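You operate a simulated robot arm through the tools that you are given. There is no shell and no other tool. Be economical: measure what you need, move in short steps, check, and stop when the job is done.

You are at the controls of a simulated two-armed robot. One attempt, no reset.

## Task
Press a stud into the red bracket; lay it in the white tray.
Fine: hold the jig while the lever is thrown; the lever ends open. Set down upright: what you pick out.

It is judged by the outcome, as a careful person would: the job done as asked, and still so three seconds after it is handed in. It fails if anything else is knocked over, pushed out of place, dropped, spilled or broken.

## Robot
Two 7-joint arms with two-finger parallel grippers on one trunk, on a base that drives. Base frame: it is fixed to the floor where the robot stands at the start and does not move with it; the origin is under the middle of the robot, x ahead of it, y to its left, z up; the surface under the hand at the start is at about z = 840. Readings come in mm, degrees, newtons and seconds.
The left shoulder is at the start at [50, 187, 1135], the right one opposite. With the tool pointing down near the work surface each hand reaches from about 100 to 660 mm from the robot's upright axis, wherever it stands, measured 20 degrees to its own side. Places, roughly: earth block [3100, 200, 700]; inside of the white tray [700, -300, 800]; nest of the press jig [500, -200, 900]; stud lever [500, -300, 900]. Payload 3.43 kg a hand.
The TCP of each hand is the grasp point between the finger pads, 30 mm short of the fingertips. In the tool frame z runs along the fingers and y along their closing line. The gripper opens to 94 mm. The fingers are 28 mm wide and 10 mm thick; the gripper's body (50 by 96 mm) begins 55 mm behind the TCP.
Orientation is that of the tool frame in the base frame, as a unit quaternion [w, x, y, z]. With the fingers straight down and closing along the base's y, the tool's x points along the base's -x, its y along +y and its z along -z.

## Interface
- The arms move only by the tool nudge_tool. It takes "left_targets", "right_targets" or both (then of equal length, played together; a hand with none holds still); each is text: rows parted by semicolons, each of 6 numbers parted by spaces: the shift along the tool's x, y, z in mm, then the turn, a rotation vector about the tool's x, y, z in rad. In form: dx dy dz ax ay az; .... A call has 1 to 20 rows; each row is the pose to reach, as a shift and turn from the pose commanded when the call began, along the tool's axes at that moment. "left_jaw" and "right_jaw" are, for a hand that has rows, the finger opening in mm, from 0 to 94, set as the call begins (left out, the last holds). Rows are played at 5 a second. More than 50 mm and 8.6 degrees between two rows, or a gripper value outside its range, and nothing of the call is played. Where a pose cannot be reached the arm comes as near as it can. A force on the tool above 40 N (or 10 N above the force at the start of the call, whichever is more), or a blocked arm, ends the call early, and 0.2 s more pass. The fingers move at their own pace (about 153 mm/s each) and stop on an object; they squeeze with about 22 N. The grip force told is the motor's: it shows also when the fingers shut on nothing. Time passes only in rows, and 0.2 s behind the last, so rows that repeat a pose let the fingers close. The reply holds the time, the measured pose of the TCP, the force on the tool along the base axes, the opening and the grip force, in the units named above and with some noise, with the torque about the TCP (base axes, N m) and any sound that the robot's microphone picked up.
- Cameras (640 x 400 px; columns grow to the right, rows downward): "scene" is now at [142.1, -35, 1316.7]; the picture's right is [-0.38, -0.92, 0.00], its down [-0.37, 0.15, -0.92] and it looks along [0.85, -0.35, -0.40] (base axes); focal length 243 px, centre (320, 200). "left" rides on the left gripper at [76, -14, -102] in its tool frame; the picture's right is [0.18, 0.98, 0.00], its down [-0.75, 0.14, -0.64] and it looks along [-0.63, 0.12, 0.77] (tool axes); focal length 243 px, centre (320, 200). "right" rides on the right gripper at [76, 14, -102] in its tool frame; the picture's right is [-0.18, 0.98, 0.00], its down [-0.75, -0.14, -0.64] and it looks along [-0.63, -0.12, 0.77] (tool axes); focal length 243 px, centre (320, 200). There is no depth. A picture from a camera that has moved, and an enlarged one, comes with that camera's place and axes in the base frame and with its lens.
- grab_frame(camera): a new picture of that camera. It takes no simulated time.
- slide_trunk(by): slides the trunk up (or, below 0, down) by that many mm; the arms and the scene camera ride with it, the base frame stays. It gives what a move gives, with no picture.
- roll_base(legs): drives the robot by 1 to 6 legs, each [ahead, left, turn to the left] in mm, mm and degrees, along the robot's own axes; the way and the turn of a leg run together, so that a leg with both is an arc; at most 1500 mm and 180 degrees a leg. The arms and the cameras ride along, it lands a little off, and it stops where it bumps. It gives what a move gives.
- head_to(pan, tilt): turns the head with the scene camera to pan (to the left, within 80 degrees either way) and tilt (down, from -29 to 69), counted from straight ahead of the robot. It gives what a move gives.
- close_up(camera, box): a new picture of the part [left, top, right, bottom] of that camera's present view, enlarged. It takes no simulated time.
- finish_job(): hands the job in; it is judged then, once.

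Work in short steps. Places have to be worked out from the pictures, the camera data and where the tool is seen: move nearer, look again, correct. Check each grasp and each placing, and mend what went wrong. You have 120 turns and 92 pictures in all, those below and enlarged ones among them. Open the grippers and draw the arms clear of the work before you hand the job in, unless the task says otherwise; then end with one line.

The tools are called after "Call:" as name(argument=value, ...) on one line, values as JSON. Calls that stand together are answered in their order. nudge_tool: Moves the arms, as the interface text tells. Its arguments: {"type":"object","properties":{"left_targets":{"type":"string"},"left_jaw":{"type":"number"},"right_targets":{"type":"string"},"right_jaw":{"type":"number"}},"required":[]} The other tools are called the same way: slide_trunk (by) slides the trunk up or down; roll_base (legs) drives the base; head_to (pan, tilt) turns the head that bears the scene camera; grab_frame (camera) takes a picture; close_up (camera, box) takes an enlarged picture of a part of a camera's view; finish_job () hands the job in.

At the start:

```text
time_s: 0.0
left_eef_pos: [404.4, -5.9, 1165.5]
left_ee_rot: [0.0, -0.001, 1.0, 0.0]
left_force: [0.4, 0.1, 0.4]
left_ft_torque: [-0.02, 0.02, -0.05]
left_gripper_width: 94.1
left_grasp_force: 0.1
right_eef_pos: [435.8, -349.9, 1254.9]
right_ee_rot: [0.0, 0.001, 1.0, 0.0]
right_force: [-0.2, -0.5, 0.8]
right_ft_torque: [-0.02, 0.02, -0.02]
right_gripper_width: 93.9
right_grasp_force: 0.1
trunk travel left (down, up): [-350.0, 82.0]
robot x, y, heading: [-0.4, 1.0, -0.0]
head pan, tilt: [-22.5, 23.5]
```

scene: 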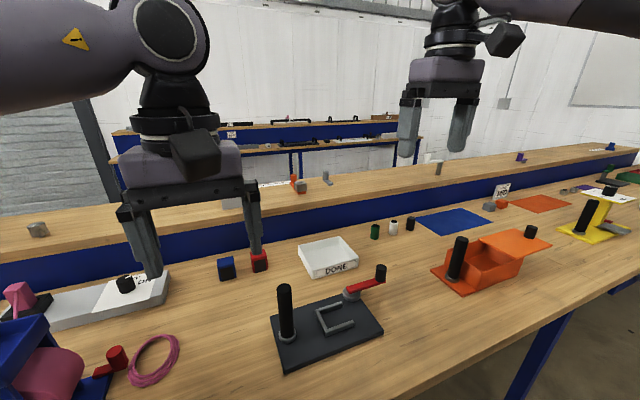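
right: 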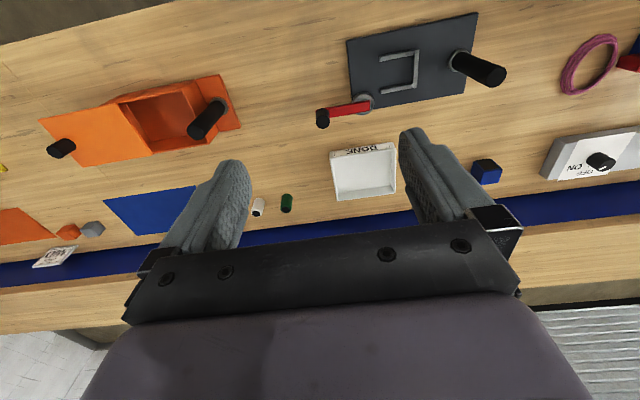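
left: 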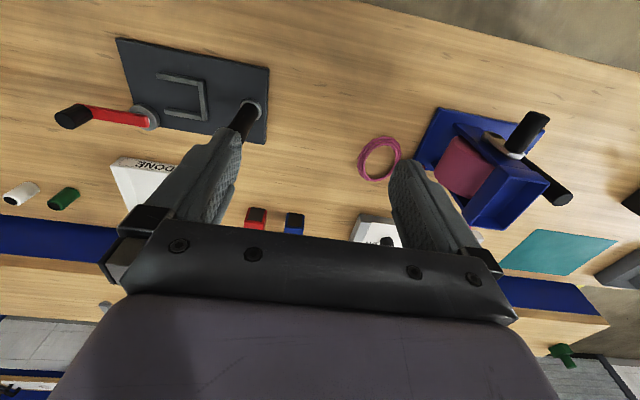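

I see a dark plate jig with a black post, a U-shaped nest and a red lever, a white tray marked DONE, and red and blue blocks. I'll enlarge these before moving.

Call:
close_up(camera="scene", box=[200, 220, 400, 380])

Call:
close_up(camera="left", box=[40, 20, 310, 240])

```text
2.50 times, centred on (300, 300) of scene
camera zoom: at [142.1, -35.0, 1316.7], right [-0.38, -0.92, 0.0], down [-0.37, 0.15, -0.92], along [0.85, -0.35, -0.4], focal length 607 px, centre (370, -50)
```

zoom: 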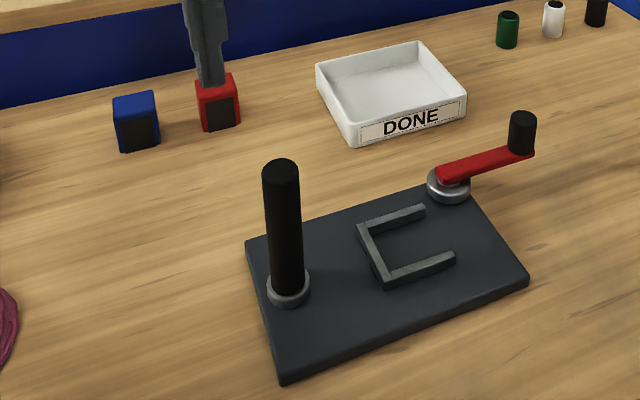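

```text
1.82 times, centred on (175, 130) of left
camera zoom: at [328.7, -19.8, 1267.1], right [-0.19, 0.98, 0.0], down [0.75, 0.14, 0.64], along [0.63, 0.12, -0.77], focal length 441 px, centre (584, 327)
```

zoom: 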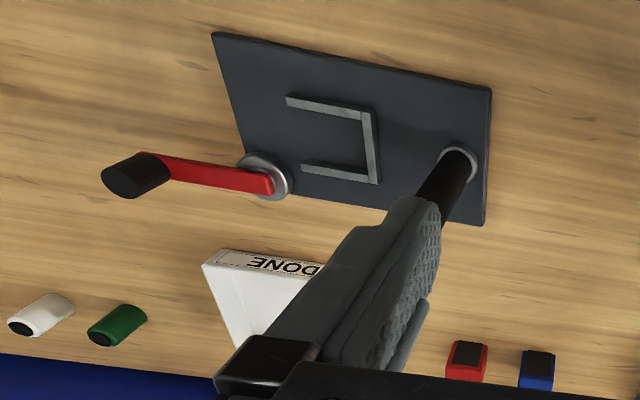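

The red bracket seems to stand near (740, -92), which is beyond tool-down reach, so I'd have to drive ahead. I'll look down first to see how much room there is to the table edge.

Call:
head_to(pan=-20, tilt=66)

Call:
grab_frame(camera="scene")

```text
time_s: 1.1
left_eef_pos: [403.5, -4.6, 1164.2]
left_ee_rot: [0.0, -0.001, 1.0, 0.0]
left_force: [-0.3, -0.5, 1.1]
left_ft_torque: [-0.03, -0.01, -0.01]
left_gripper_width: 93.8
left_grasp_force: 0.1
right_eef_pos: [435.0, -349.2, 1254.7]
right_ee_rot: [-0.001, 0.001, 1.0, 0.0]
right_force: [0.4, 0.4, 0.0]
right_ft_torque: [-0.02, 0.0, 0.0]
right_gripper_width: 93.9
right_grasp_force: 0.1
trunk travel left (down, up): [-350.0, 82.0]
robot x, y, heading: [0.6, -2.4, 0.2]
head pan, tilt: [-20.0, 66.0]
```

```text
86 pictures are left
camera scene: at [112.5, -20.1, 1257.7], right [-0.34, -0.94, 0.0], down [-0.86, 0.31, -0.41], along [0.38, -0.14, -0.91], focal length 243 px, centre (320, 200)
```

scene: 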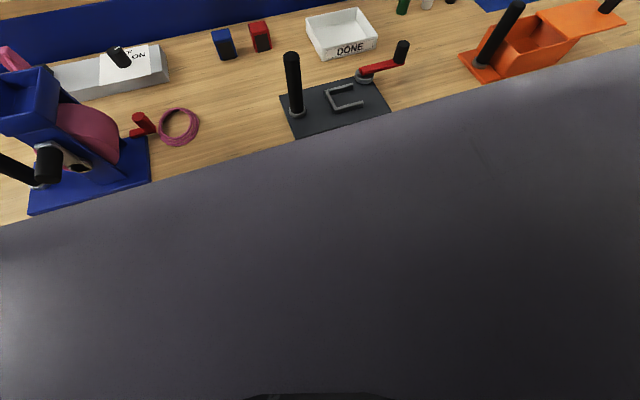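

The robot's own body hides the table edge. I'll drive ahead 120 mm cautiously; the arms are well above everything.

Call:
roll_base(legs=[[60, 0, 0], [60, 0, 0]])

Call:
head_to(pan=-20, tilt=40)

Call:
grab_frame(camera="scene")

```text
time_s: 2.6
left_eef_pos: [524.9, -5.7, 1165.4]
left_ee_rot: [0.0, 0.0, 1.0, 0.0]
left_force: [0.0, 0.4, 0.3]
left_ft_torque: [0.0, -0.02, -0.02]
left_gripper_width: 94.2
left_grasp_force: 0.2
right_eef_pos: [556.9, -350.2, 1255.3]
right_ee_rot: [0.0, 0.001, 1.0, 0.0]
right_force: [-0.2, -1.0, -0.4]
right_ft_torque: [-0.01, 0.02, 0.02]
right_gripper_width: 94.1
right_grasp_force: 0.0
trunk travel left (down, up): [-350.0, 82.0]
robot x, y, heading: [122.1, 0.6, 0.0]
head pan, tilt: [-20.0, 66.0]
```

```text
time_s: 3.5
left_eef_pos: [523.3, -5.0, 1165.1]
left_ee_rot: [0.001, -0.001, 1.0, 0.0]
left_force: [0.8, -0.1, -0.5]
left_ft_torque: [0.03, 0.02, -0.02]
left_gripper_width: 94.1
left_grasp_force: 0.1
right_eef_pos: [555.8, -349.7, 1256.0]
right_ee_rot: [0.0, 0.001, 1.0, 0.0]
right_force: [-0.5, -0.1, -0.5]
right_ft_torque: [0.01, -0.01, -0.04]
right_gripper_width: 94.0
right_grasp_force: 0.0
trunk travel left (down, up): [-350.0, 82.0]
robot x, y, heading: [119.7, -2.0, 0.1]
head pan, tilt: [-20.0, 40.0]
```

```text
85 pictures are left
camera scene: at [256.2, -28.7, 1290.9], right [-0.34, -0.94, 0.0], down [-0.6, 0.22, -0.77], along [0.72, -0.26, -0.64], focal length 243 px, centre (320, 200)
```

scene: 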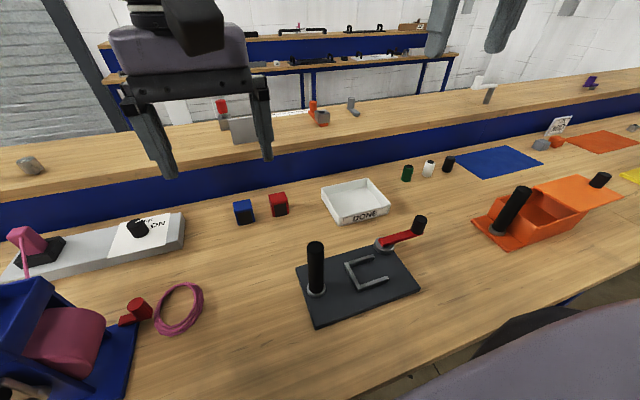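

The drive went well, with no bump. I'll take enlarged views for measurement.

Call:
close_up(camera="scene", box=[220, 170, 440, 340])

Call:
grab_frame(camera="right")

Call:
grab_frame(camera="left")

```text
2.35 times, centred on (330, 255) of scene
camera zoom: at [256.2, -28.7, 1290.9], right [-0.34, -0.94, 0.0], down [-0.6, 0.22, -0.77], along [0.72, -0.26, -0.64], focal length 571 px, centre (296, 71)
```

zoom: 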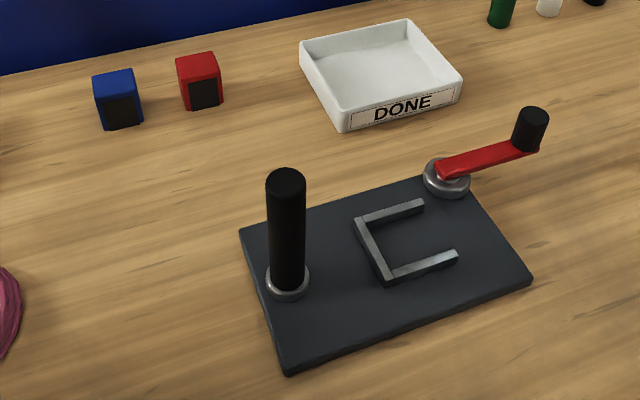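

```text
83 pictures are left
camera right: at [478.5, -334.3, 1357.1], right [0.18, 0.98, 0.0], down [0.75, -0.14, 0.64], along [0.63, -0.12, -0.77], focal length 243 px, centre (320, 200)
```

right: 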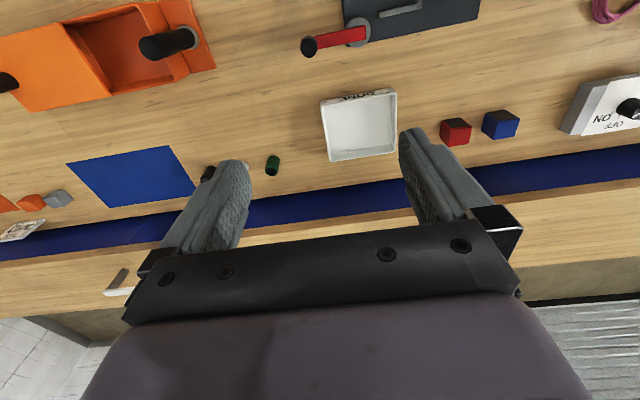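

```text
82 pictures are left
camera left: at [448.4, -19.8, 1267.1], right [-0.19, 0.98, 0.0], down [0.75, 0.14, 0.64], along [0.63, 0.12, -0.77], focal length 243 px, centre (320, 200)
```

left: 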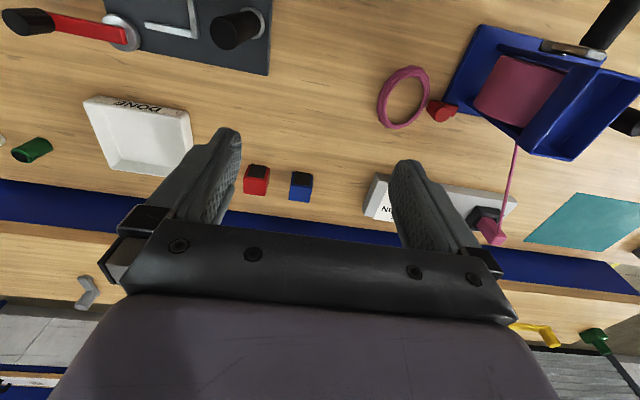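

From this view the jig plate is axis-aligned (x 424–554, y -299 to -85), with the post near (493,-108) and the nest near (490,-215), opening to -y. The lever pivot is near (536,-283), the bracket near (755,-92) and the tray near (709,-300). The bracket is just out of reach, so I'll drive 60 mm more and then bring the right hand over it.

Call:
roll_base(legs=[[60, 0, 0]])

```text
time_s: 4.5
left_eef_pos: [583.5, -4.6, 1166.2]
left_ee_rot: [0.0, -0.001, 1.0, 0.0]
left_force: [1.0, -0.3, -1.1]
left_ft_torque: [0.01, 0.01, 0.05]
left_gripper_width: 94.0
left_grasp_force: 0.0
right_eef_pos: [616.5, -348.8, 1254.4]
right_ee_rot: [0.0, 0.0, 1.0, 0.0]
right_force: [-0.5, 0.6, 0.0]
right_ft_torque: [0.0, 0.0, 0.02]
right_gripper_width: 93.8
right_grasp_force: 0.0
trunk travel left (down, up): [-350.0, 82.0]
robot x, y, heading: [180.2, 2.3, -0.2]
head pan, tilt: [-20.0, 40.0]
```

I'll clear the left hand away to the left and back, while the right hand moves above the bracket area.

Call:
nudge_tool(left_targets="15 17 0 0 0 0;30 34 0 0 0 0;45 51 0 0 0 0;60 68 0 0 0 0;75 85 0 0 0 0;90 102 0 0 0 0;105 119 0 0 0 0;120 136 0 0 0 0", right_targets="-10 32 28 0 0 0;-20 64 56 0 0 0;-30 96 84 0 0 0;-40 128 112 0 0 0;-50 160 140 0 0 0;-60 192 168 0 0 0;-70 224 196 0 0 0;-80 256 220 0 0 0")

Call:
grab_frame(camera="right")

Call:
grab_frame(camera="scene")

```text
time_s: 6.3
left_eef_pos: [462.0, 130.7, 1164.3]
left_ee_rot: [0.001, -0.001, 1.0, 0.0]
left_force: [0.2, 0.7, 0.0]
left_ft_torque: [-0.01, 0.01, 0.02]
left_gripper_width: 94.0
left_grasp_force: 0.1
right_eef_pos: [642.5, -166.4, 1038.3]
right_ee_rot: [0.003, 0.0, 1.0, 0.0]
right_force: [0.6, 0.3, 0.4]
right_ft_torque: [0.0, 0.0, -0.01]
right_gripper_width: 94.0
right_grasp_force: 0.0
right hand out of reach, approached as far as the arm can: row 5, 6, 7, 8
trunk travel left (down, up): [-350.0, 82.0]
robot x, y, heading: [182.1, 1.1, 0.4]
head pan, tilt: [-20.0, 40.0]
```

```text
81 pictures are left
camera right: at [565.1, -150.6, 1141.0], right [0.18, 0.98, 0.0], down [0.75, -0.14, 0.64], along [0.63, -0.12, -0.77], focal length 243 px, centre (320, 200)
```

right: 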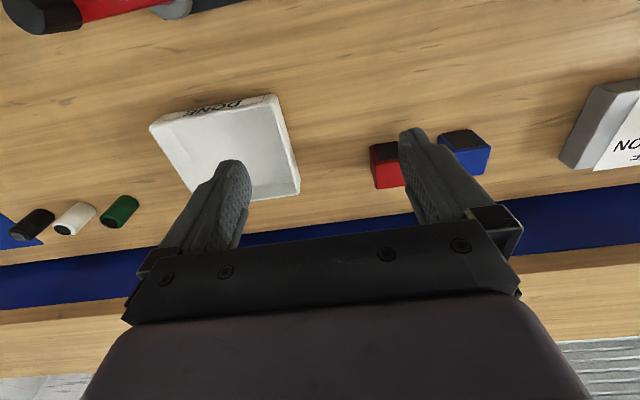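

```text
80 pictures are left
camera scene: at [315.8, -28.2, 1291.0], right [-0.34, -0.94, 0.0], down [-0.6, 0.22, -0.77], along [0.72, -0.26, -0.64], focal length 243 px, centre (320, 200)
```

scene: 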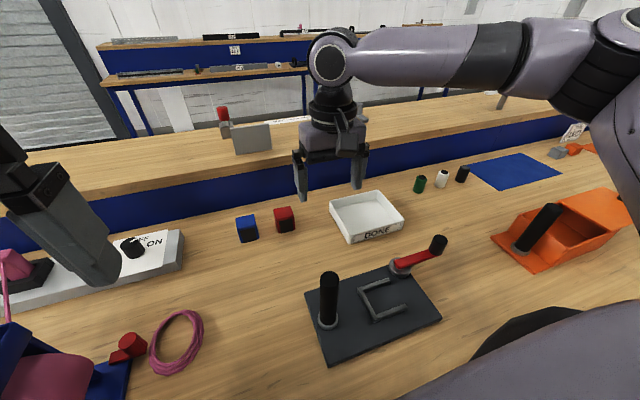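

The block is out of reach only because the wrist is so high. I'll lower 70 mm and see where the hand lands.

Call:
nudge_tool(right_targets="0 0 35 0 0 0;0 0 70 0 0 0;0 0 70 0 0 0")

Call:
close_up(camera="right", box=[280, 60, 560, 240])

```text
time_s: 7.1
left_eef_pos: [461.5, 127.8, 1164.5]
left_ee_rot: [0.001, -0.001, 1.0, 0.0]
left_force: [-0.2, 0.8, 0.8]
left_ft_torque: [0.0, 0.03, -0.04]
left_gripper_width: 94.0
left_grasp_force: 0.0
right_eef_pos: [638.4, -174.3, 971.1]
right_ee_rot: [0.0, 0.0, 1.0, 0.002]
right_force: [-0.6, 0.7, -0.2]
right_ft_torque: [0.03, 0.01, 0.01]
right_gripper_width: 93.9
right_grasp_force: 0.1
right hand out of reach, approached as far as the arm can: row 1, 2, 3
trunk travel left (down, up): [-350.0, 82.0]
robot x, y, heading: [182.3, -0.0, 0.1]
head pan, tilt: [-20.0, 40.0]
```

```text
2.22 times, centred on (420, 150) of right
camera zoom: at [561.2, -158.9, 1073.5], right [0.18, 0.98, 0.0], down [0.75, -0.14, 0.64], along [0.63, -0.12, -0.77], focal length 539 px, centre (98, 311)
```

zoom: 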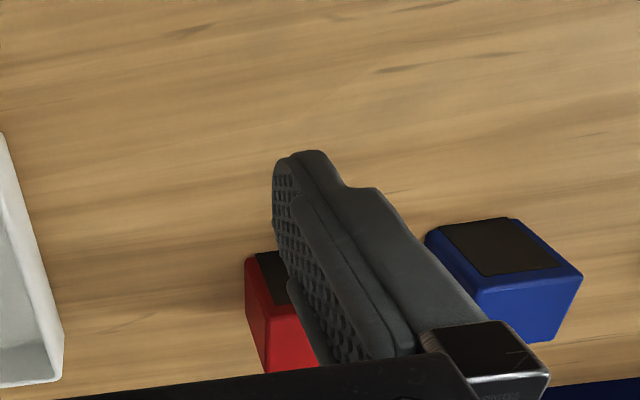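

The hand stays short of the target, which suggests a poor arm posture. I'll pull back and go lower to see what the arm does.

Call:
nudge_tool(right_targets="30 -20 20 0 0 0;60 -40 40 0 0 0;60 -40 40 0 0 0")

```text
time_s: 7.9
left_eef_pos: [462.6, 128.8, 1164.5]
left_ee_rot: [0.002, -0.001, 1.0, 0.0]
left_force: [0.0, -0.1, 0.2]
left_ft_torque: [0.0, 0.0, -0.02]
left_gripper_width: 94.1
left_grasp_force: 0.2
right_eef_pos: [576.8, -214.4, 934.9]
right_ee_rot: [0.0, 0.001, 1.0, 0.0]
right_force: [0.2, 0.0, -0.5]
right_ft_torque: [0.0, 0.02, -0.01]
right_gripper_width: 94.0
right_grasp_force: 0.0
trunk travel left (down, up): [-350.0, 82.0]
robot x, y, heading: [182.6, -1.7, 0.1]
head pan, tilt: [-20.0, 40.0]
```

The pose is reachable here, and the commanded pose resets to the actual one. I'll go forward again at this lower height, which is above the tray rim and bracket.

Call:
nudge_tool(right_targets="-20 20 0 0 0 0;-40 40 0 0 0 0;-60 60 0 0 0 0;-80 80 0 0 0 0;-100 100 0 0 0 0;-130 120 0 0 0 0")

Call:
grab_frame(camera="scene")

```text
time_s: 9.3
left_eef_pos: [461.9, 130.2, 1164.9]
left_ee_rot: [0.0, 0.0, 1.0, -0.001]
left_force: [-0.1, 0.5, 0.0]
left_ft_torque: [-0.03, 0.02, -0.02]
left_gripper_width: 93.8
left_grasp_force: 0.2
right_eef_pos: [642.4, -179.1, 966.8]
right_ee_rot: [0.001, 0.0, 1.0, 0.0]
right_force: [-0.5, 0.2, 0.4]
right_ft_torque: [0.03, 0.03, -0.02]
right_gripper_width: 94.0
right_grasp_force: 0.1
right hand out of reach, approached as far as the arm can: row 3, 4, 5, 6
trunk travel left (down, up): [-350.0, 82.0]
robot x, y, heading: [179.1, 2.8, 0.0]
head pan, tilt: [-20.0, 40.0]
```

```text
78 pictures are left
camera scene: at [316.1, -28.6, 1290.9], right [-0.34, -0.94, 0.0], down [-0.6, 0.22, -0.77], along [0.72, -0.26, -0.64], focal length 243 px, centre (320, 200)
```

scene: 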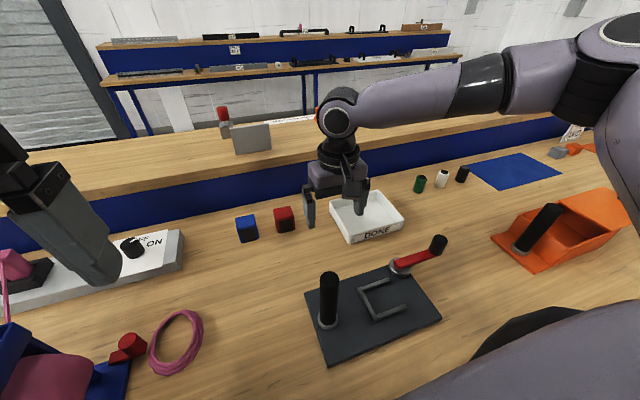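

The forearm comes in from the right, so the wrist yaw is probably the limit. I'll back off slightly and yaw the tool anticlockwise (negative about tool z), then reach ahead again at a safe height.

Call:
nudge_tool(right_targets="20 -10 0 0 0 -0.14;30 -20 0 0 0 -0.28;30 -20 0 0 0 -0.42;30 -20 0 0 0 -0.56;30 -20 0 0 0 -0.7;0 0 0 0 0 -0.7;-25 25 0 0 0 -0.7;-50 50 0 0 0 -0.7;-50 80 0 0 0 -0.7")

Call:
grab_frame(camera="scene")

```text
time_s: 11.3
left_eef_pos: [462.1, 131.0, 1164.4]
left_ee_rot: [0.001, -0.001, 1.0, 0.0]
left_force: [-0.4, -0.2, -0.2]
left_ft_torque: [0.04, -0.01, 0.02]
left_gripper_width: 93.9
left_grasp_force: 0.0
right_eef_pos: [643.7, -177.3, 976.5]
right_ee_rot: [0.0, -0.343, 0.939, 0.0]
right_force: [-0.5, 0.2, -0.5]
right_ft_torque: [-0.03, 0.0, 0.0]
right_gripper_width: 94.1
right_grasp_force: 0.1
right hand out of reach, approached as far as the arm can: row 7, 8, 9
trunk travel left (down, up): [-350.0, 82.0]
robot x, y, heading: [179.0, -1.3, 0.0]
head pan, tilt: [-20.0, 40.0]
```

```text
77 pictures are left
camera scene: at [316.0, -28.6, 1291.0], right [-0.34, -0.94, 0.0], down [-0.6, 0.22, -0.77], along [0.72, -0.26, -0.64], focal length 243 px, centre (320, 200)
```

scene: 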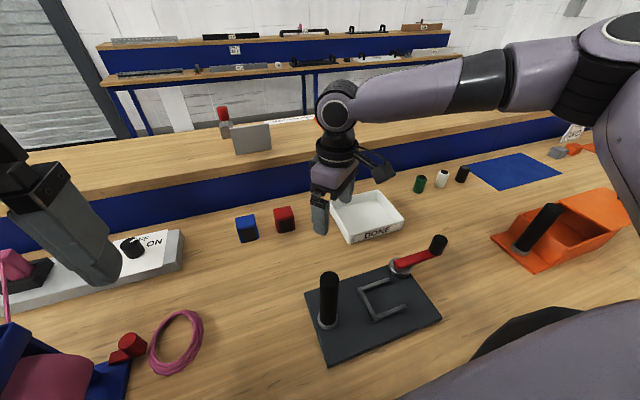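

Yaw isn't the limit: the elbow is bent outward, so inward targets are bad for this arm. I'll undo the yaw and drive the base 130 mm left, so the bracket lies about 20° to the right side.

Call:
nudge_tool(right_targets="20 0 0 0 0 0.14;40 0 0 0 0 0.28;40 0 0 0 0 0.42;40 0 0 0 0 0.56;40 0 0 0 0 0.7")

Call:
roll_base(legs=[[0, 130, 0]])

Call:
grab_frame(camera="right")

```text
time_s: 12.5
left_eef_pos: [462.2, 130.2, 1164.8]
left_ee_rot: [0.002, 0.0, 1.0, 0.001]
left_force: [0.5, 0.3, 0.3]
left_ft_torque: [0.0, 0.0, -0.03]
left_gripper_width: 94.0
left_grasp_force: 0.0
right_eef_pos: [612.9, -202.7, 979.3]
right_ee_rot: [0.0, 0.002, 1.0, 0.0]
right_force: [-0.2, -0.4, 0.8]
right_ft_torque: [-0.01, 0.01, -0.03]
right_gripper_width: 94.1
right_grasp_force: 0.0
trunk travel left (down, up): [-350.0, 82.0]
robot x, y, heading: [178.4, 0.1, 0.1]
head pan, tilt: [-20.0, 40.0]
```

```text
time_s: 14.3
left_eef_pos: [462.1, 257.5, 1165.0]
left_ee_rot: [0.002, 0.0, 1.0, -0.001]
left_force: [-0.3, 0.2, 0.4]
left_ft_torque: [-0.01, 0.0, -0.01]
left_gripper_width: 93.9
left_grasp_force: 0.1
right_eef_pos: [614.0, -74.3, 979.2]
right_ee_rot: [0.0, 0.0, 1.0, 0.0]
right_force: [0.0, 0.7, -0.2]
right_ft_torque: [0.0, 0.05, 0.03]
right_gripper_width: 93.9
right_grasp_force: 0.1
trunk travel left (down, up): [-350.0, 82.0]
robot x, y, heading: [177.7, 130.7, -0.1]
head pan, tilt: [-20.0, 40.0]
```

```text
76 pictures are left
camera right: at [537.2, -58.9, 1081.8], right [0.19, 0.98, 0.0], down [0.75, -0.14, 0.64], along [0.63, -0.12, -0.77], focal length 243 px, centre (320, 200)
```

right: 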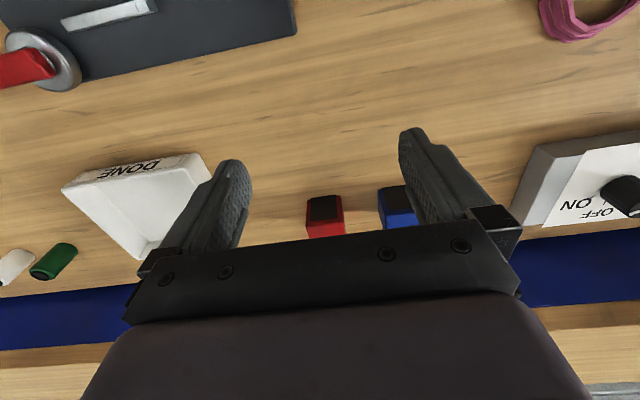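

The bracket's front face shows at about (735,-91), with the blue block some 40 mm to its left. I'll narrow the jaw to 62 mm and advance in x with y near -92.

Call:
nudge_tool(right_targets="-20 -5 0 0 0 0;-40 -10 0 0 0 0;-60 -17 0 0 0 0;-80 -17 0 0 0 0;-100 -17 0 0 0 0", right_jaw=62)

Call:
grab_frame(camera="right")

```text
time_s: 15.5
left_eef_pos: [461.7, 257.6, 1164.5]
left_ee_rot: [0.0, 0.0, 1.0, 0.0]
left_force: [-0.4, 0.4, 0.0]
left_ft_torque: [0.02, 0.01, -0.01]
left_gripper_width: 94.1
left_grasp_force: 0.1
right_eef_pos: [699.7, -103.9, 982.8]
right_ee_rot: [0.001, 0.001, 1.0, 0.001]
right_force: [-0.5, 0.4, -0.4]
right_ft_torque: [-0.03, 0.0, -0.04]
right_gripper_width: 61.9
right_grasp_force: 0.0
right hand out of reach, approached as far as the arm can: row 4, 5
trunk travel left (down, up): [-350.0, 82.0]
robot x, y, heading: [179.1, 127.0, 0.1]
head pan, tilt: [-20.0, 40.0]
```

```text
75 pictures are left
camera right: at [621.3, -88.0, 1085.3], right [0.19, 0.98, 0.0], down [0.75, -0.14, 0.64], along [0.63, -0.12, -0.77], focal length 243 px, centre (320, 200)
```

right: 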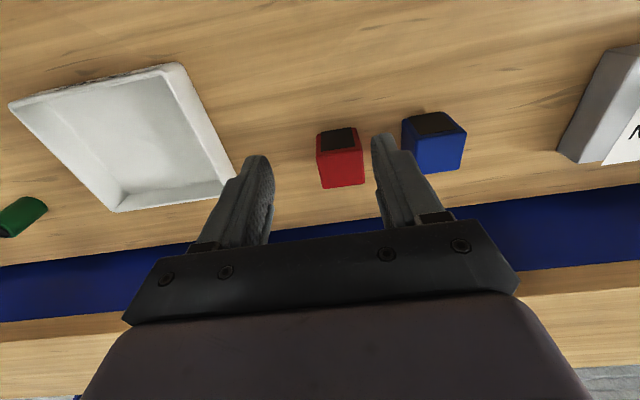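

The reach grew but is still short by about 55 mm. I'll drive 60 mm further ahead.

Call:
roll_base(legs=[[65, 0, 0]])

Call:
grab_frame(camera="scene")

Call:
grab_frame(camera="right")

```text
time_s: 16.5
left_eef_pos: [500.9, 258.0, 1167.8]
left_ee_rot: [0.013, 0.0, 1.0, 0.0]
left_force: [-0.4, 0.0, -0.6]
left_ft_torque: [-0.06, -0.04, 0.05]
left_gripper_width: 94.1
left_grasp_force: 0.0
right_eef_pos: [740.5, -105.6, 994.1]
right_ee_rot: [0.013, 0.002, 1.0, 0.001]
right_force: [-0.7, 0.8, 0.4]
right_ft_torque: [-0.05, 0.03, 0.04]
right_gripper_width: 62.1
right_grasp_force: 0.1
trunk travel left (down, up): [-350.0, 82.0]
robot x, y, heading: [234.3, 127.3, -0.2]
head pan, tilt: [-20.0, 40.0]
```

```text
74 pictures are left
camera scene: at [350.7, 99.1, 1291.8], right [-0.35, -0.94, -0.01], down [-0.58, 0.22, -0.78], along [0.73, -0.26, -0.63], focal length 243 px, centre (320, 200)
```

scene: 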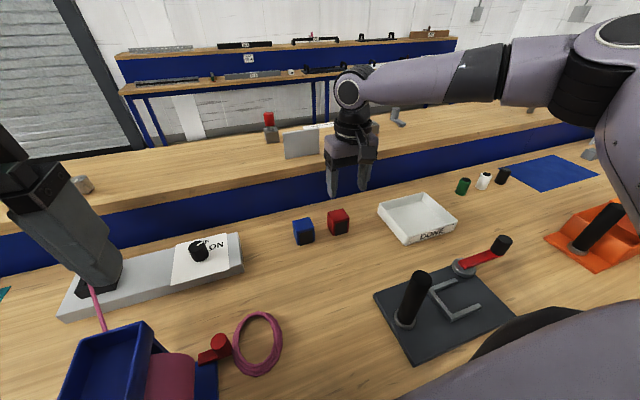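

```text
73 pictures are left
camera right: at [660.1, -89.2, 1093.5], right [0.19, 0.98, 0.01], down [0.74, -0.15, 0.66], along [0.65, -0.12, -0.75], focal length 243 px, centre (320, 200)
```

right: 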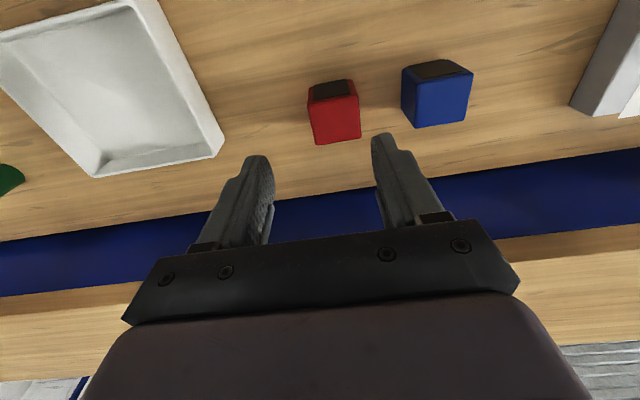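

The base seems to have bumped and pitched slightly, since the poses are tilted. I'll back off 20 mm and check that the tilt goes.

Call:
roll_base(legs=[[-20, 0, 0]])

Call:
grab_frame(camera="scene")

```text
time_s: 17.3
left_eef_pos: [500.7, 256.5, 1164.7]
left_ee_rot: [0.001, 0.0, 1.0, -0.001]
left_force: [-0.9, 0.8, -0.1]
left_ft_torque: [0.01, -0.03, -0.02]
left_gripper_width: 94.1
left_grasp_force: 0.0
right_eef_pos: [735.9, -104.4, 983.6]
right_ee_rot: [0.002, 0.003, 1.0, 0.001]
right_force: [-1.0, 0.5, 0.2]
right_ft_torque: [0.03, 0.0, 0.0]
right_gripper_width: 62.0
right_grasp_force: 0.0
trunk travel left (down, up): [-350.0, 82.0]
robot x, y, heading: [217.7, 130.8, -0.2]
head pan, tilt: [-20.0, 40.0]
```

```text
72 pictures are left
camera scene: at [354.2, 99.7, 1291.5], right [-0.35, -0.94, 0.0], down [-0.6, 0.22, -0.77], along [0.72, -0.26, -0.64], focal length 243 px, centre (320, 200)
```

scene: 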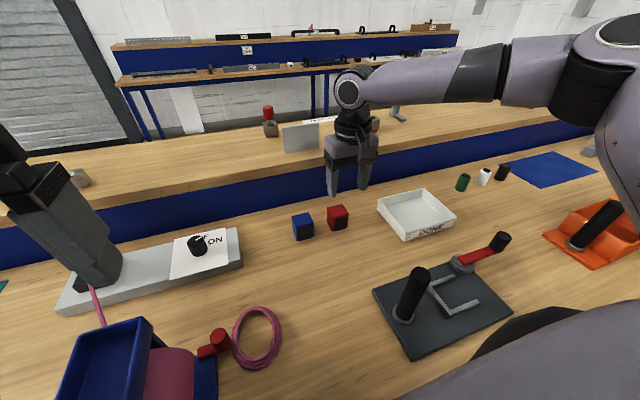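

The robot is level again at x≈218. The hand is at (736,-104,984); I'll shift 12 mm in y toward the bracket, advance 15 mm and descend to about 925, which keeps the fingertips above the block.

Call:
nudge_tool(right_targets="0 6 20 0 0 0;-5 12 40 0 0 0;-10 12 58 0 0 0;-15 12 58 0 0 0;-15 12 58 0 0 0")

Call:
grab_frame(camera="right")

```text
time_s: 18.5
left_eef_pos: [501.7, 257.6, 1163.9]
left_ee_rot: [-0.001, 0.001, 1.0, 0.0]
left_force: [0.6, 0.1, 0.3]
left_ft_torque: [0.0, -0.04, 0.02]
left_gripper_width: 93.8
left_grasp_force: 0.1
right_eef_pos: [722.7, -108.6, 935.8]
right_ee_rot: [0.002, 0.003, 1.0, 0.001]
right_force: [0.5, -0.2, -0.2]
right_ft_torque: [-0.03, 0.01, 0.0]
right_gripper_width: 62.1
right_grasp_force: 0.0
right hand out of reach, approached as far as the arm can: row 1, 2, 3, 4, 5
trunk travel left (down, up): [-350.0, 82.0]
robot x, y, heading: [216.4, 133.3, -0.2]
head pan, tilt: [-20.0, 40.0]
```

```text
71 pictures are left
camera right: at [646.6, -93.3, 1038.2], right [0.19, 0.98, 0.0], down [0.75, -0.15, 0.64], along [0.63, -0.12, -0.77], focal length 243 px, centre (320, 200)
```

right: 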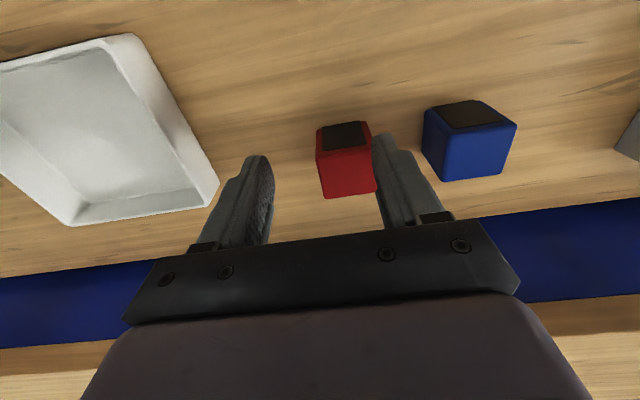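

Reach shrinks as the hand goes lower, so lowering the trunk should help. I'll raise the hand 100 mm and then slide the trunk down 120 mm.

Call:
nudge_tool(right_targets="0 0 -40 0 0 0;0 0 -80 0 0 0;0 0 -120 0 0 0")

Call:
slide_trunk(by=-120)

Call:
nudge_tool(right_targets="-8 4 0 0 0 0;-16 8 0 0 0 0;-25 14 0 0 0 0;-25 14 0 0 0 0")

Call:
grab_frame(camera="right")

```text
time_s: 19.3
left_eef_pos: [502.3, 258.5, 1165.3]
left_ee_rot: [0.0, 0.001, 1.0, 0.0]
left_force: [-0.8, 0.2, -1.2]
left_ft_torque: [-0.01, -0.02, 0.01]
left_gripper_width: 93.8
left_grasp_force: 0.1
right_eef_pos: [722.6, -111.0, 1059.0]
right_ee_rot: [0.001, 0.003, 1.0, 0.0]
right_force: [-0.4, 0.1, 0.0]
right_ft_torque: [0.0, -0.02, -0.04]
right_gripper_width: 61.9
right_grasp_force: 0.0
trunk travel left (down, up): [-350.0, 82.0]
robot x, y, heading: [222.1, 126.3, -0.3]
head pan, tilt: [-20.0, 40.0]
```

```text
time_s: 21.0
left_eef_pos: [500.9, 258.0, 1073.3]
left_ee_rot: [0.001, 0.001, 1.0, 0.001]
left_force: [0.9, -0.1, -0.1]
left_ft_torque: [-0.03, 0.02, -0.03]
left_gripper_width: 94.2
left_grasp_force: 0.2
right_eef_pos: [722.3, -111.4, 965.7]
right_ee_rot: [0.003, 0.002, 1.0, 0.001]
right_force: [-0.4, 0.2, 0.5]
right_ft_torque: [-0.02, 0.0, -0.03]
right_gripper_width: 61.8
right_grasp_force: 0.2
trunk travel left (down, up): [-258.0, 174.0]
robot x, y, heading: [219.5, 132.5, -0.3]
head pan, tilt: [-20.0, 40.0]
stopped: the arm was blocked; the commanded pose is now the measured one
```

```text
time_s: 22.0
left_eef_pos: [500.9, 256.7, 1073.2]
left_ee_rot: [0.001, 0.001, 1.0, 0.001]
left_force: [-0.1, -0.3, -0.3]
left_ft_torque: [0.01, -0.03, 0.03]
left_gripper_width: 94.1
left_grasp_force: 0.1
right_eef_pos: [741.1, -100.4, 966.2]
right_ee_rot: [0.004, 0.003, 1.0, 0.002]
right_force: [0.4, 0.7, 0.6]
right_ft_torque: [0.02, 0.01, 0.04]
right_gripper_width: 62.3
right_grasp_force: 0.1
right hand out of reach, approached as far as the arm can: row 3, 4
trunk travel left (down, up): [-258.0, 174.0]
robot x, y, heading: [220.6, 128.4, -0.1]
head pan, tilt: [-20.0, 40.0]
```

```text
70 pictures are left
camera right: at [664.0, -86.1, 1067.5], right [0.19, 0.98, 0.0], down [0.75, -0.15, 0.65], along [0.64, -0.12, -0.76], focal length 243 px, centre (320, 200)
```

right: 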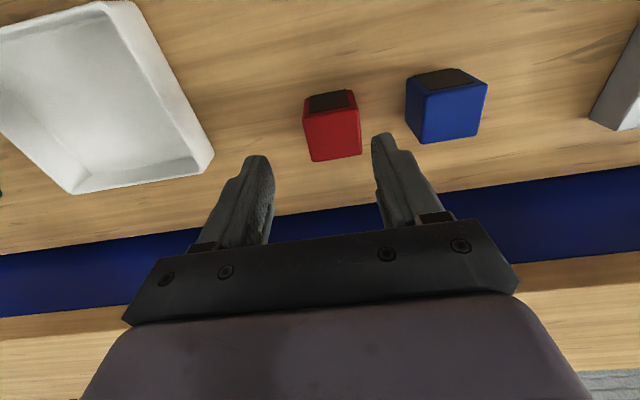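

The trunk stopped after 92 mm because something blocked it. I'll look around the left arm before going on.

Call:
head_to(pan=25, tilt=45)

Call:
grab_frame(camera="scene")

Call:
grab_frame(camera="left")

```text
time_s: 23.1
left_eef_pos: [501.4, 257.7, 1073.4]
left_ee_rot: [0.002, 0.001, 1.0, 0.0]
left_force: [0.0, 0.5, -0.4]
left_ft_torque: [0.02, 0.0, -0.01]
left_gripper_width: 94.0
left_grasp_force: 0.0
right_eef_pos: [741.3, -102.0, 966.2]
right_ee_rot: [0.003, 0.003, 1.0, 0.001]
right_force: [0.1, -0.4, 0.0]
right_ft_torque: [0.01, -0.02, -0.05]
right_gripper_width: 62.3
right_grasp_force: 0.1
trunk travel left (down, up): [-258.0, 174.0]
robot x, y, heading: [217.1, 127.8, -0.2]
head pan, tilt: [25.0, 45.0]
```

```text
69 pictures are left
camera scene: at [348.2, 163.1, 1192.1], right [0.42, -0.91, 0.0], down [-0.64, -0.3, -0.71], along [0.64, 0.3, -0.71], focal length 243 px, centre (320, 200)
```

scene: 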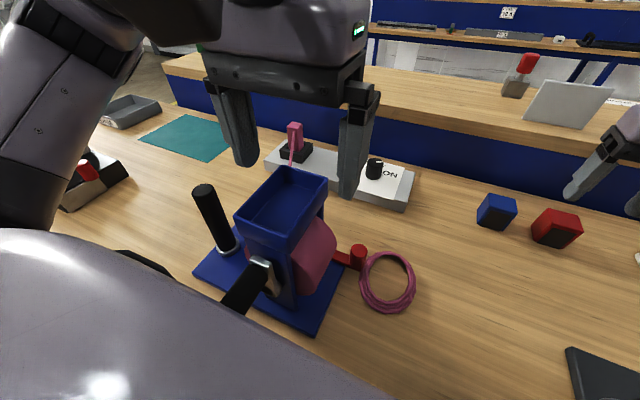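

```text
68 pictures are left
camera left: at [425.6, 243.1, 1174.8], right [-0.18, 0.98, 0.0], down [0.75, 0.14, 0.64], along [0.63, 0.12, -0.76], focal length 243 px, centre (320, 200)
```

left: 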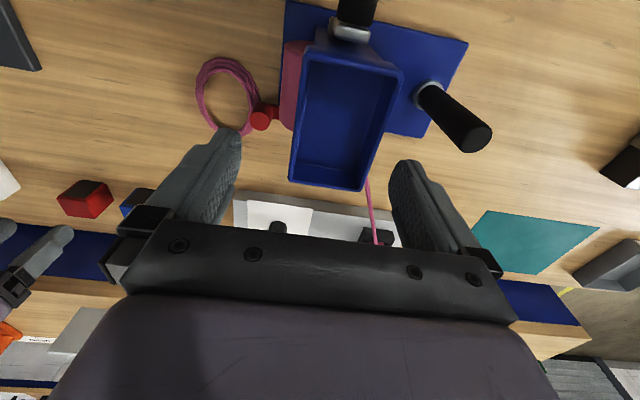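

I want to know whether the chest touches the blue machine's black handle, so I'll enlarge that part of the view.

Call:
close_up(camera="scene", box=[150, 160, 430, 340])

Call:
slide_trunk(by=40)

Call:
close_up(camera="scene", box=[150, 160, 430, 340])

```text
2.22 times, centred on (290, 250) of scene
camera zoom: at [348.2, 163.1, 1192.1], right [0.42, -0.91, 0.0], down [-0.64, -0.3, -0.71], along [0.64, 0.3, -0.71], focal length 539 px, centre (387, 89)
```

zoom: 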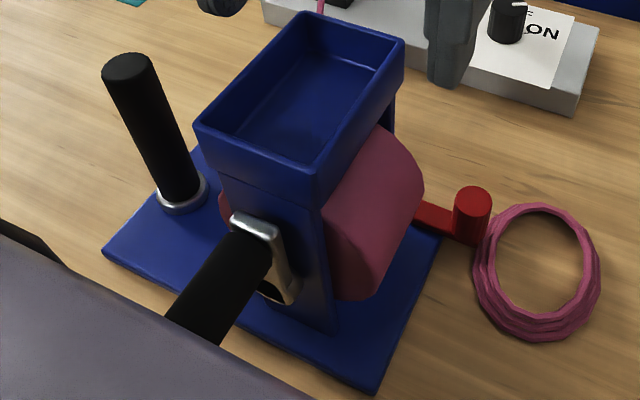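

```text
time_s: 23.9
left_eef_pos: [503.4, 257.1, 1110.9]
left_ee_rot: [0.0, 0.001, 1.0, 0.001]
left_force: [0.2, 0.0, 1.2]
left_ft_torque: [0.0, -0.01, -0.05]
left_gripper_width: 94.0
left_grasp_force: 0.1
right_eef_pos: [742.3, -102.5, 1004.7]
right_ee_rot: [0.002, 0.003, 1.0, 0.001]
right_force: [0.0, 0.4, 0.3]
right_ft_torque: [0.0, 0.02, 0.03]
right_gripper_width: 62.1
right_grasp_force: 0.1
trunk travel left (down, up): [-298.0, 134.0]
robot x, y, heading: [222.0, 128.4, -0.2]
head pan, tilt: [25.0, 45.0]
```

```text
2.22 times, centred on (290, 250) of scene
camera zoom: at [350.8, 163.1, 1231.4], right [0.42, -0.91, 0.0], down [-0.64, -0.3, -0.71], along [0.64, 0.3, -0.71], focal length 539 px, centre (387, 89)
```

zoom: 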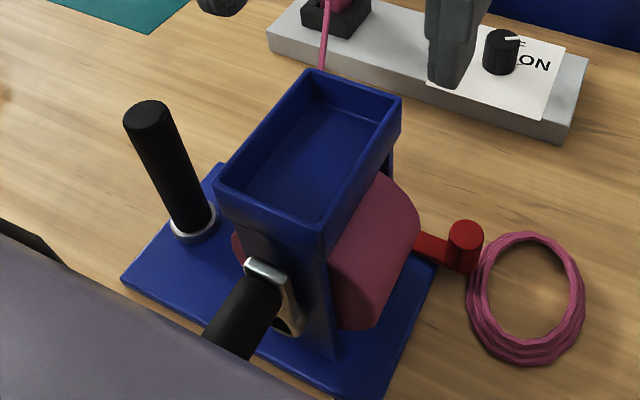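

The machine hasn't moved (red knob still near (561,199)). To gain reach I'll tilt the fingers forward 0.42 rad instead of lowering the trunk, and bring the TCP over the bracket at z≈930.

Call:
nudge_tool(right_targets="0 3 0 0 -0.14 0;0 6 0 0 -0.28 0;0 11 0 0 -0.42 0;-4 11 25 0 -0.42 0;-6 11 50 0 -0.42 0;-8 11 75 0 -0.42 0;-8 11 75 0 -0.42 0")

Call:
grab_frame(camera="right")

Call:
head_to(pan=-20, tilt=40)

Call:
grab_frame(camera="scene")

```text
time_s: 25.5
left_eef_pos: [503.2, 256.9, 1113.1]
left_ee_rot: [0.0, 0.002, 1.0, 0.0]
left_force: [-0.3, -0.7, 0.1]
left_ft_torque: [-0.01, -0.03, -0.02]
left_gripper_width: 94.0
left_grasp_force: 0.1
right_eef_pos: [750.5, -91.3, 927.7]
right_ee_rot: [0.211, 0.004, 0.978, -0.001]
right_force: [-0.2, 0.7, 0.0]
right_ft_torque: [-0.02, -0.01, 0.0]
right_gripper_width: 61.9
right_grasp_force: 0.0
trunk travel left (down, up): [-298.0, 134.0]
robot x, y, heading: [221.9, 131.5, -0.3]
head pan, tilt: [25.0, 45.0]
```

```text
65 pictures are left
camera right: at [639.0, -75.5, 990.4], right [0.17, 0.98, 0.08], down [0.42, -0.15, 0.89], along [0.89, -0.12, -0.44], focal length 243 px, centre (320, 200)
```

right: 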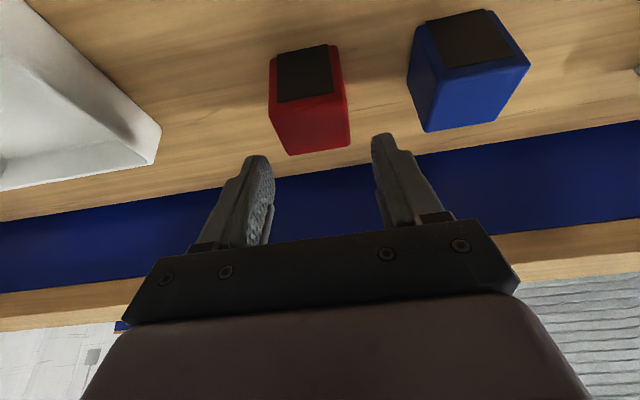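

```text
time_s: 26.6
left_eef_pos: [504.8, 258.1, 1112.8]
left_ee_rot: [0.001, 0.001, 1.0, 0.0]
left_force: [-0.3, -0.5, 0.5]
left_ft_torque: [0.0, 0.01, -0.03]
left_gripper_width: 94.1
left_grasp_force: 0.1
right_eef_pos: [751.3, -90.6, 927.6]
right_ee_rot: [0.21, 0.003, 0.978, 0.0]
right_force: [0.2, -0.2, 0.3]
right_ft_torque: [0.04, 0.01, 0.02]
right_gripper_width: 61.9
right_grasp_force: 0.0
trunk travel left (down, up): [-298.0, 134.0]
robot x, y, heading: [222.4, 127.9, -0.4]
head pan, tilt: [-20.0, 40.0]
```

```text
64 pictures are left
camera scene: at [356.7, 99.7, 1238.9], right [-0.34, -0.94, 0.0], down [-0.6, 0.22, -0.77], along [0.72, -0.26, -0.64], focal length 243 px, centre (320, 200)
```

scene: 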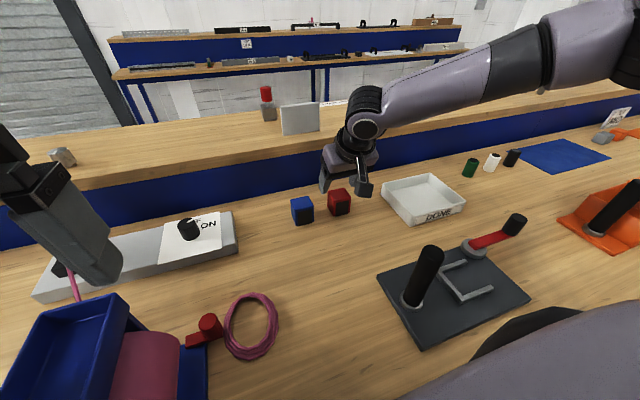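

The hand is above the bracket (front at x≈735, centre y≈-90, top z≈881). I'll descend so the fingertips sit about 15 mm above its base, then close.

Call:
nudge_tool(right_targets="7 0 13 0 0 0;14 0 26 0 0 0;20.8 0 38.9 0 0 0;20.8 0 38.9 0 0 0")

Call:
grab_frame(camera="right")

Call:
close_up(camera="scene", box=[260, 140, 420, 240])

```text
time_s: 27.6
left_eef_pos: [502.3, 258.4, 1111.1]
left_ee_rot: [-0.001, 0.001, 1.0, 0.001]
left_force: [-0.2, 0.2, 0.3]
left_ft_torque: [0.02, 0.0, 0.04]
left_gripper_width: 94.3
left_grasp_force: 0.0
right_eef_pos: [748.6, -90.1, 883.5]
right_ee_rot: [0.209, 0.003, 0.978, 0.0]
right_force: [-0.4, -0.4, 0.5]
right_ft_torque: [-0.02, -0.01, -0.01]
right_gripper_width: 61.9
right_grasp_force: 0.0
trunk travel left (down, up): [-298.0, 134.0]
robot x, y, heading: [221.1, 126.4, -0.3]
head pan, tilt: [-20.0, 40.0]
```

```text
63 pictures are left
camera right: at [636.6, -74.3, 945.9], right [0.17, 0.98, 0.08], down [0.42, -0.15, 0.89], along [0.89, -0.12, -0.44], focal length 243 px, centre (320, 200)
```

right: 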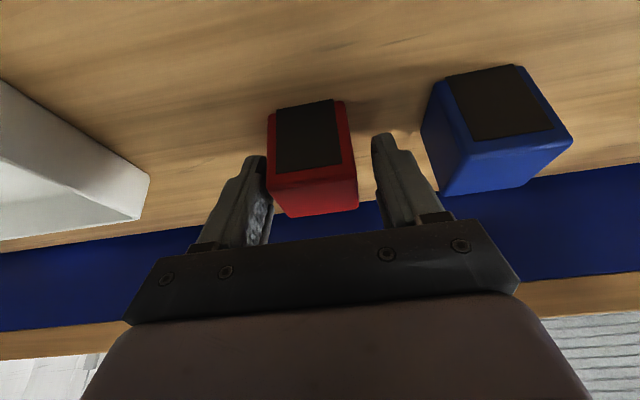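

```text
4.00 times, centred on (340, 190) of scene
camera zoom: at [356.6, 99.7, 1238.9], right [-0.35, -0.94, 0.0], down [-0.6, 0.22, -0.77], along [0.72, -0.26, -0.64], focal length 971 px, centre (240, 240)
```

zoom: 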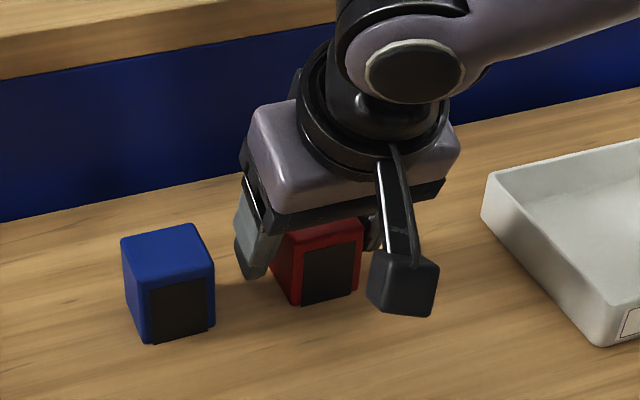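

The fingers straddle the bracket clear of the blue block. I'll close on it.

Call:
nudge_tool(right_targets="0 0 0 0 0 0;0 0 0 0 0 0;0 0 0 0 0 0", right_jaw=20)

```text
time_s: 28.4
left_eef_pos: [503.3, 257.2, 1114.3]
left_ee_rot: [0.0, 0.001, 1.0, 0.0]
left_force: [-0.5, -0.1, 0.5]
left_ft_torque: [0.01, 0.01, 0.0]
left_gripper_width: 94.0
left_grasp_force: 0.1
right_eef_pos: [749.2, -89.5, 882.8]
right_ee_rot: [0.209, 0.002, 0.978, 0.0]
right_force: [0.3, -0.1, -0.2]
right_ft_torque: [0.01, -0.03, -0.02]
right_gripper_width: 48.2
right_grasp_force: 22.1
trunk travel left (down, up): [-298.0, 134.0]
robot x, y, heading: [216.1, 128.1, -0.2]
head pan, tilt: [-20.0, 40.0]
```

Gripped at 48 mm wide with 22 N. I'll lift 80 mm straight up and check.

Call:
nudge_tool(right_targets="-8 0 -18 0 0 0;-16.5 0 -36.5 0 0 0;-25 0 -55 0 0 0;-33 0 -73 0 0 0")

Call:
grab_frame(camera="right")

Call:
close_up(camera="scene", box=[260, 120, 420, 220])

```text
time_s: 29.4
left_eef_pos: [503.6, 257.0, 1112.8]
left_ee_rot: [0.001, 0.001, 1.0, 0.0]
left_force: [0.3, 0.4, -0.2]
left_ft_torque: [-0.01, -0.02, -0.01]
left_gripper_width: 94.1
left_grasp_force: 0.1
right_eef_pos: [748.7, -91.1, 964.9]
right_ee_rot: [0.208, 0.002, 0.978, 0.0]
right_force: [1.1, -0.4, -0.7]
right_ft_torque: [-0.02, -0.01, 0.04]
right_gripper_width: 47.8
right_grasp_force: 21.6
trunk travel left (down, up): [-298.0, 134.0]
robot x, y, heading: [219.8, 131.9, -0.2]
head pan, tilt: [-20.0, 40.0]
```

```text
61 pictures are left
camera right: at [636.7, -74.4, 1027.2], right [0.17, 0.98, 0.08], down [0.42, -0.15, 0.89], along [0.89, -0.12, -0.44], focal length 243 px, centre (320, 200)
```

right: 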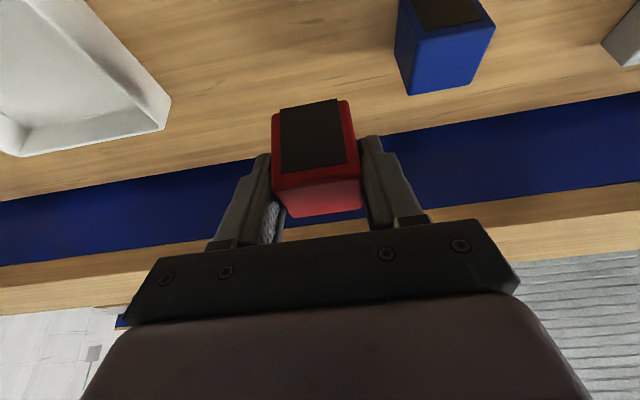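

```text
4.00 times, centred on (340, 170) of scene
camera zoom: at [356.6, 99.7, 1238.9], right [-0.35, -0.94, 0.0], down [-0.6, 0.22, -0.77], along [0.72, -0.26, -0.64], focal length 971 px, centre (240, 320)
```

zoom: 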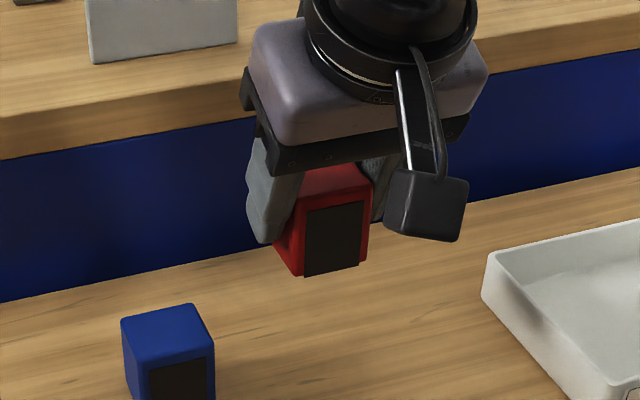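

The bracket is held upright. I'll carry it at this height to above the nest, near (490,-214).

Call:
nudge_tool(right_targets="34 -17.5 -15.2 0 0 0;68 -35 -30.5 0 0 0;101 -53 -45.7 0 0 0;135 -70 -61 0 0 0;169 -88 -76 0 0 0;203 -105 -91.5 0 0 0;236 -123 -106.7 0 0 0;236 -123 -106.7 0 0 0")

Call:
grab_frame(camera="right")

Call:
grab_frame(camera="scene")

```text
time_s: 31.2
left_eef_pos: [503.1, 257.8, 1111.5]
left_ee_rot: [0.0, 0.002, 1.0, -0.001]
left_force: [0.4, -0.4, -1.2]
left_ft_torque: [0.0, -0.02, 0.0]
left_gripper_width: 94.0
left_grasp_force: 0.1
right_eef_pos: [524.3, -232.6, 979.5]
right_ee_rot: [0.209, 0.002, 0.978, 0.001]
right_force: [0.1, 0.1, -1.5]
right_ft_torque: [0.0, -0.01, 0.0]
right_gripper_width: 47.9
right_grasp_force: 22.0
right hand out of reach, approached as far as the arm can: row 6, 7, 8
trunk travel left (down, up): [-298.0, 134.0]
robot x, y, heading: [222.9, 132.1, -0.2]
head pan, tilt: [-20.0, 40.0]
```

```text
59 pictures are left
camera right: at [412.0, -215.9, 1042.7], right [0.17, 0.98, 0.08], down [0.43, -0.15, 0.89], along [0.89, -0.12, -0.44], focal length 243 px, centre (320, 200)
```

right: 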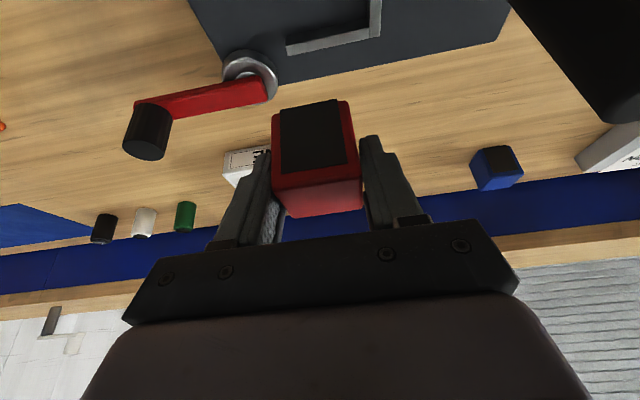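

```text
58 pictures are left
camera scene: at [356.9, 99.6, 1238.8], right [-0.35, -0.94, 0.0], down [-0.6, 0.22, -0.77], along [0.72, -0.26, -0.64], focal length 243 px, centre (320, 200)
```

scene: 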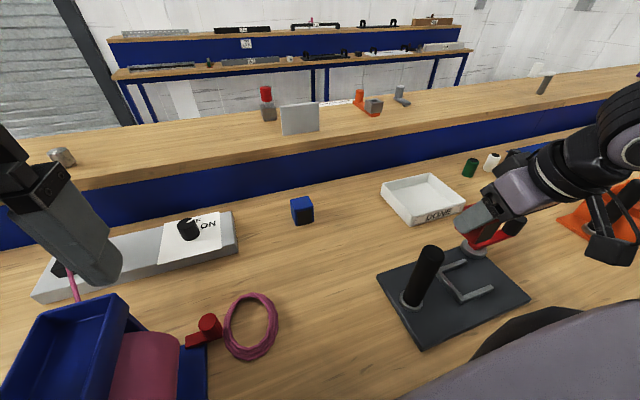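

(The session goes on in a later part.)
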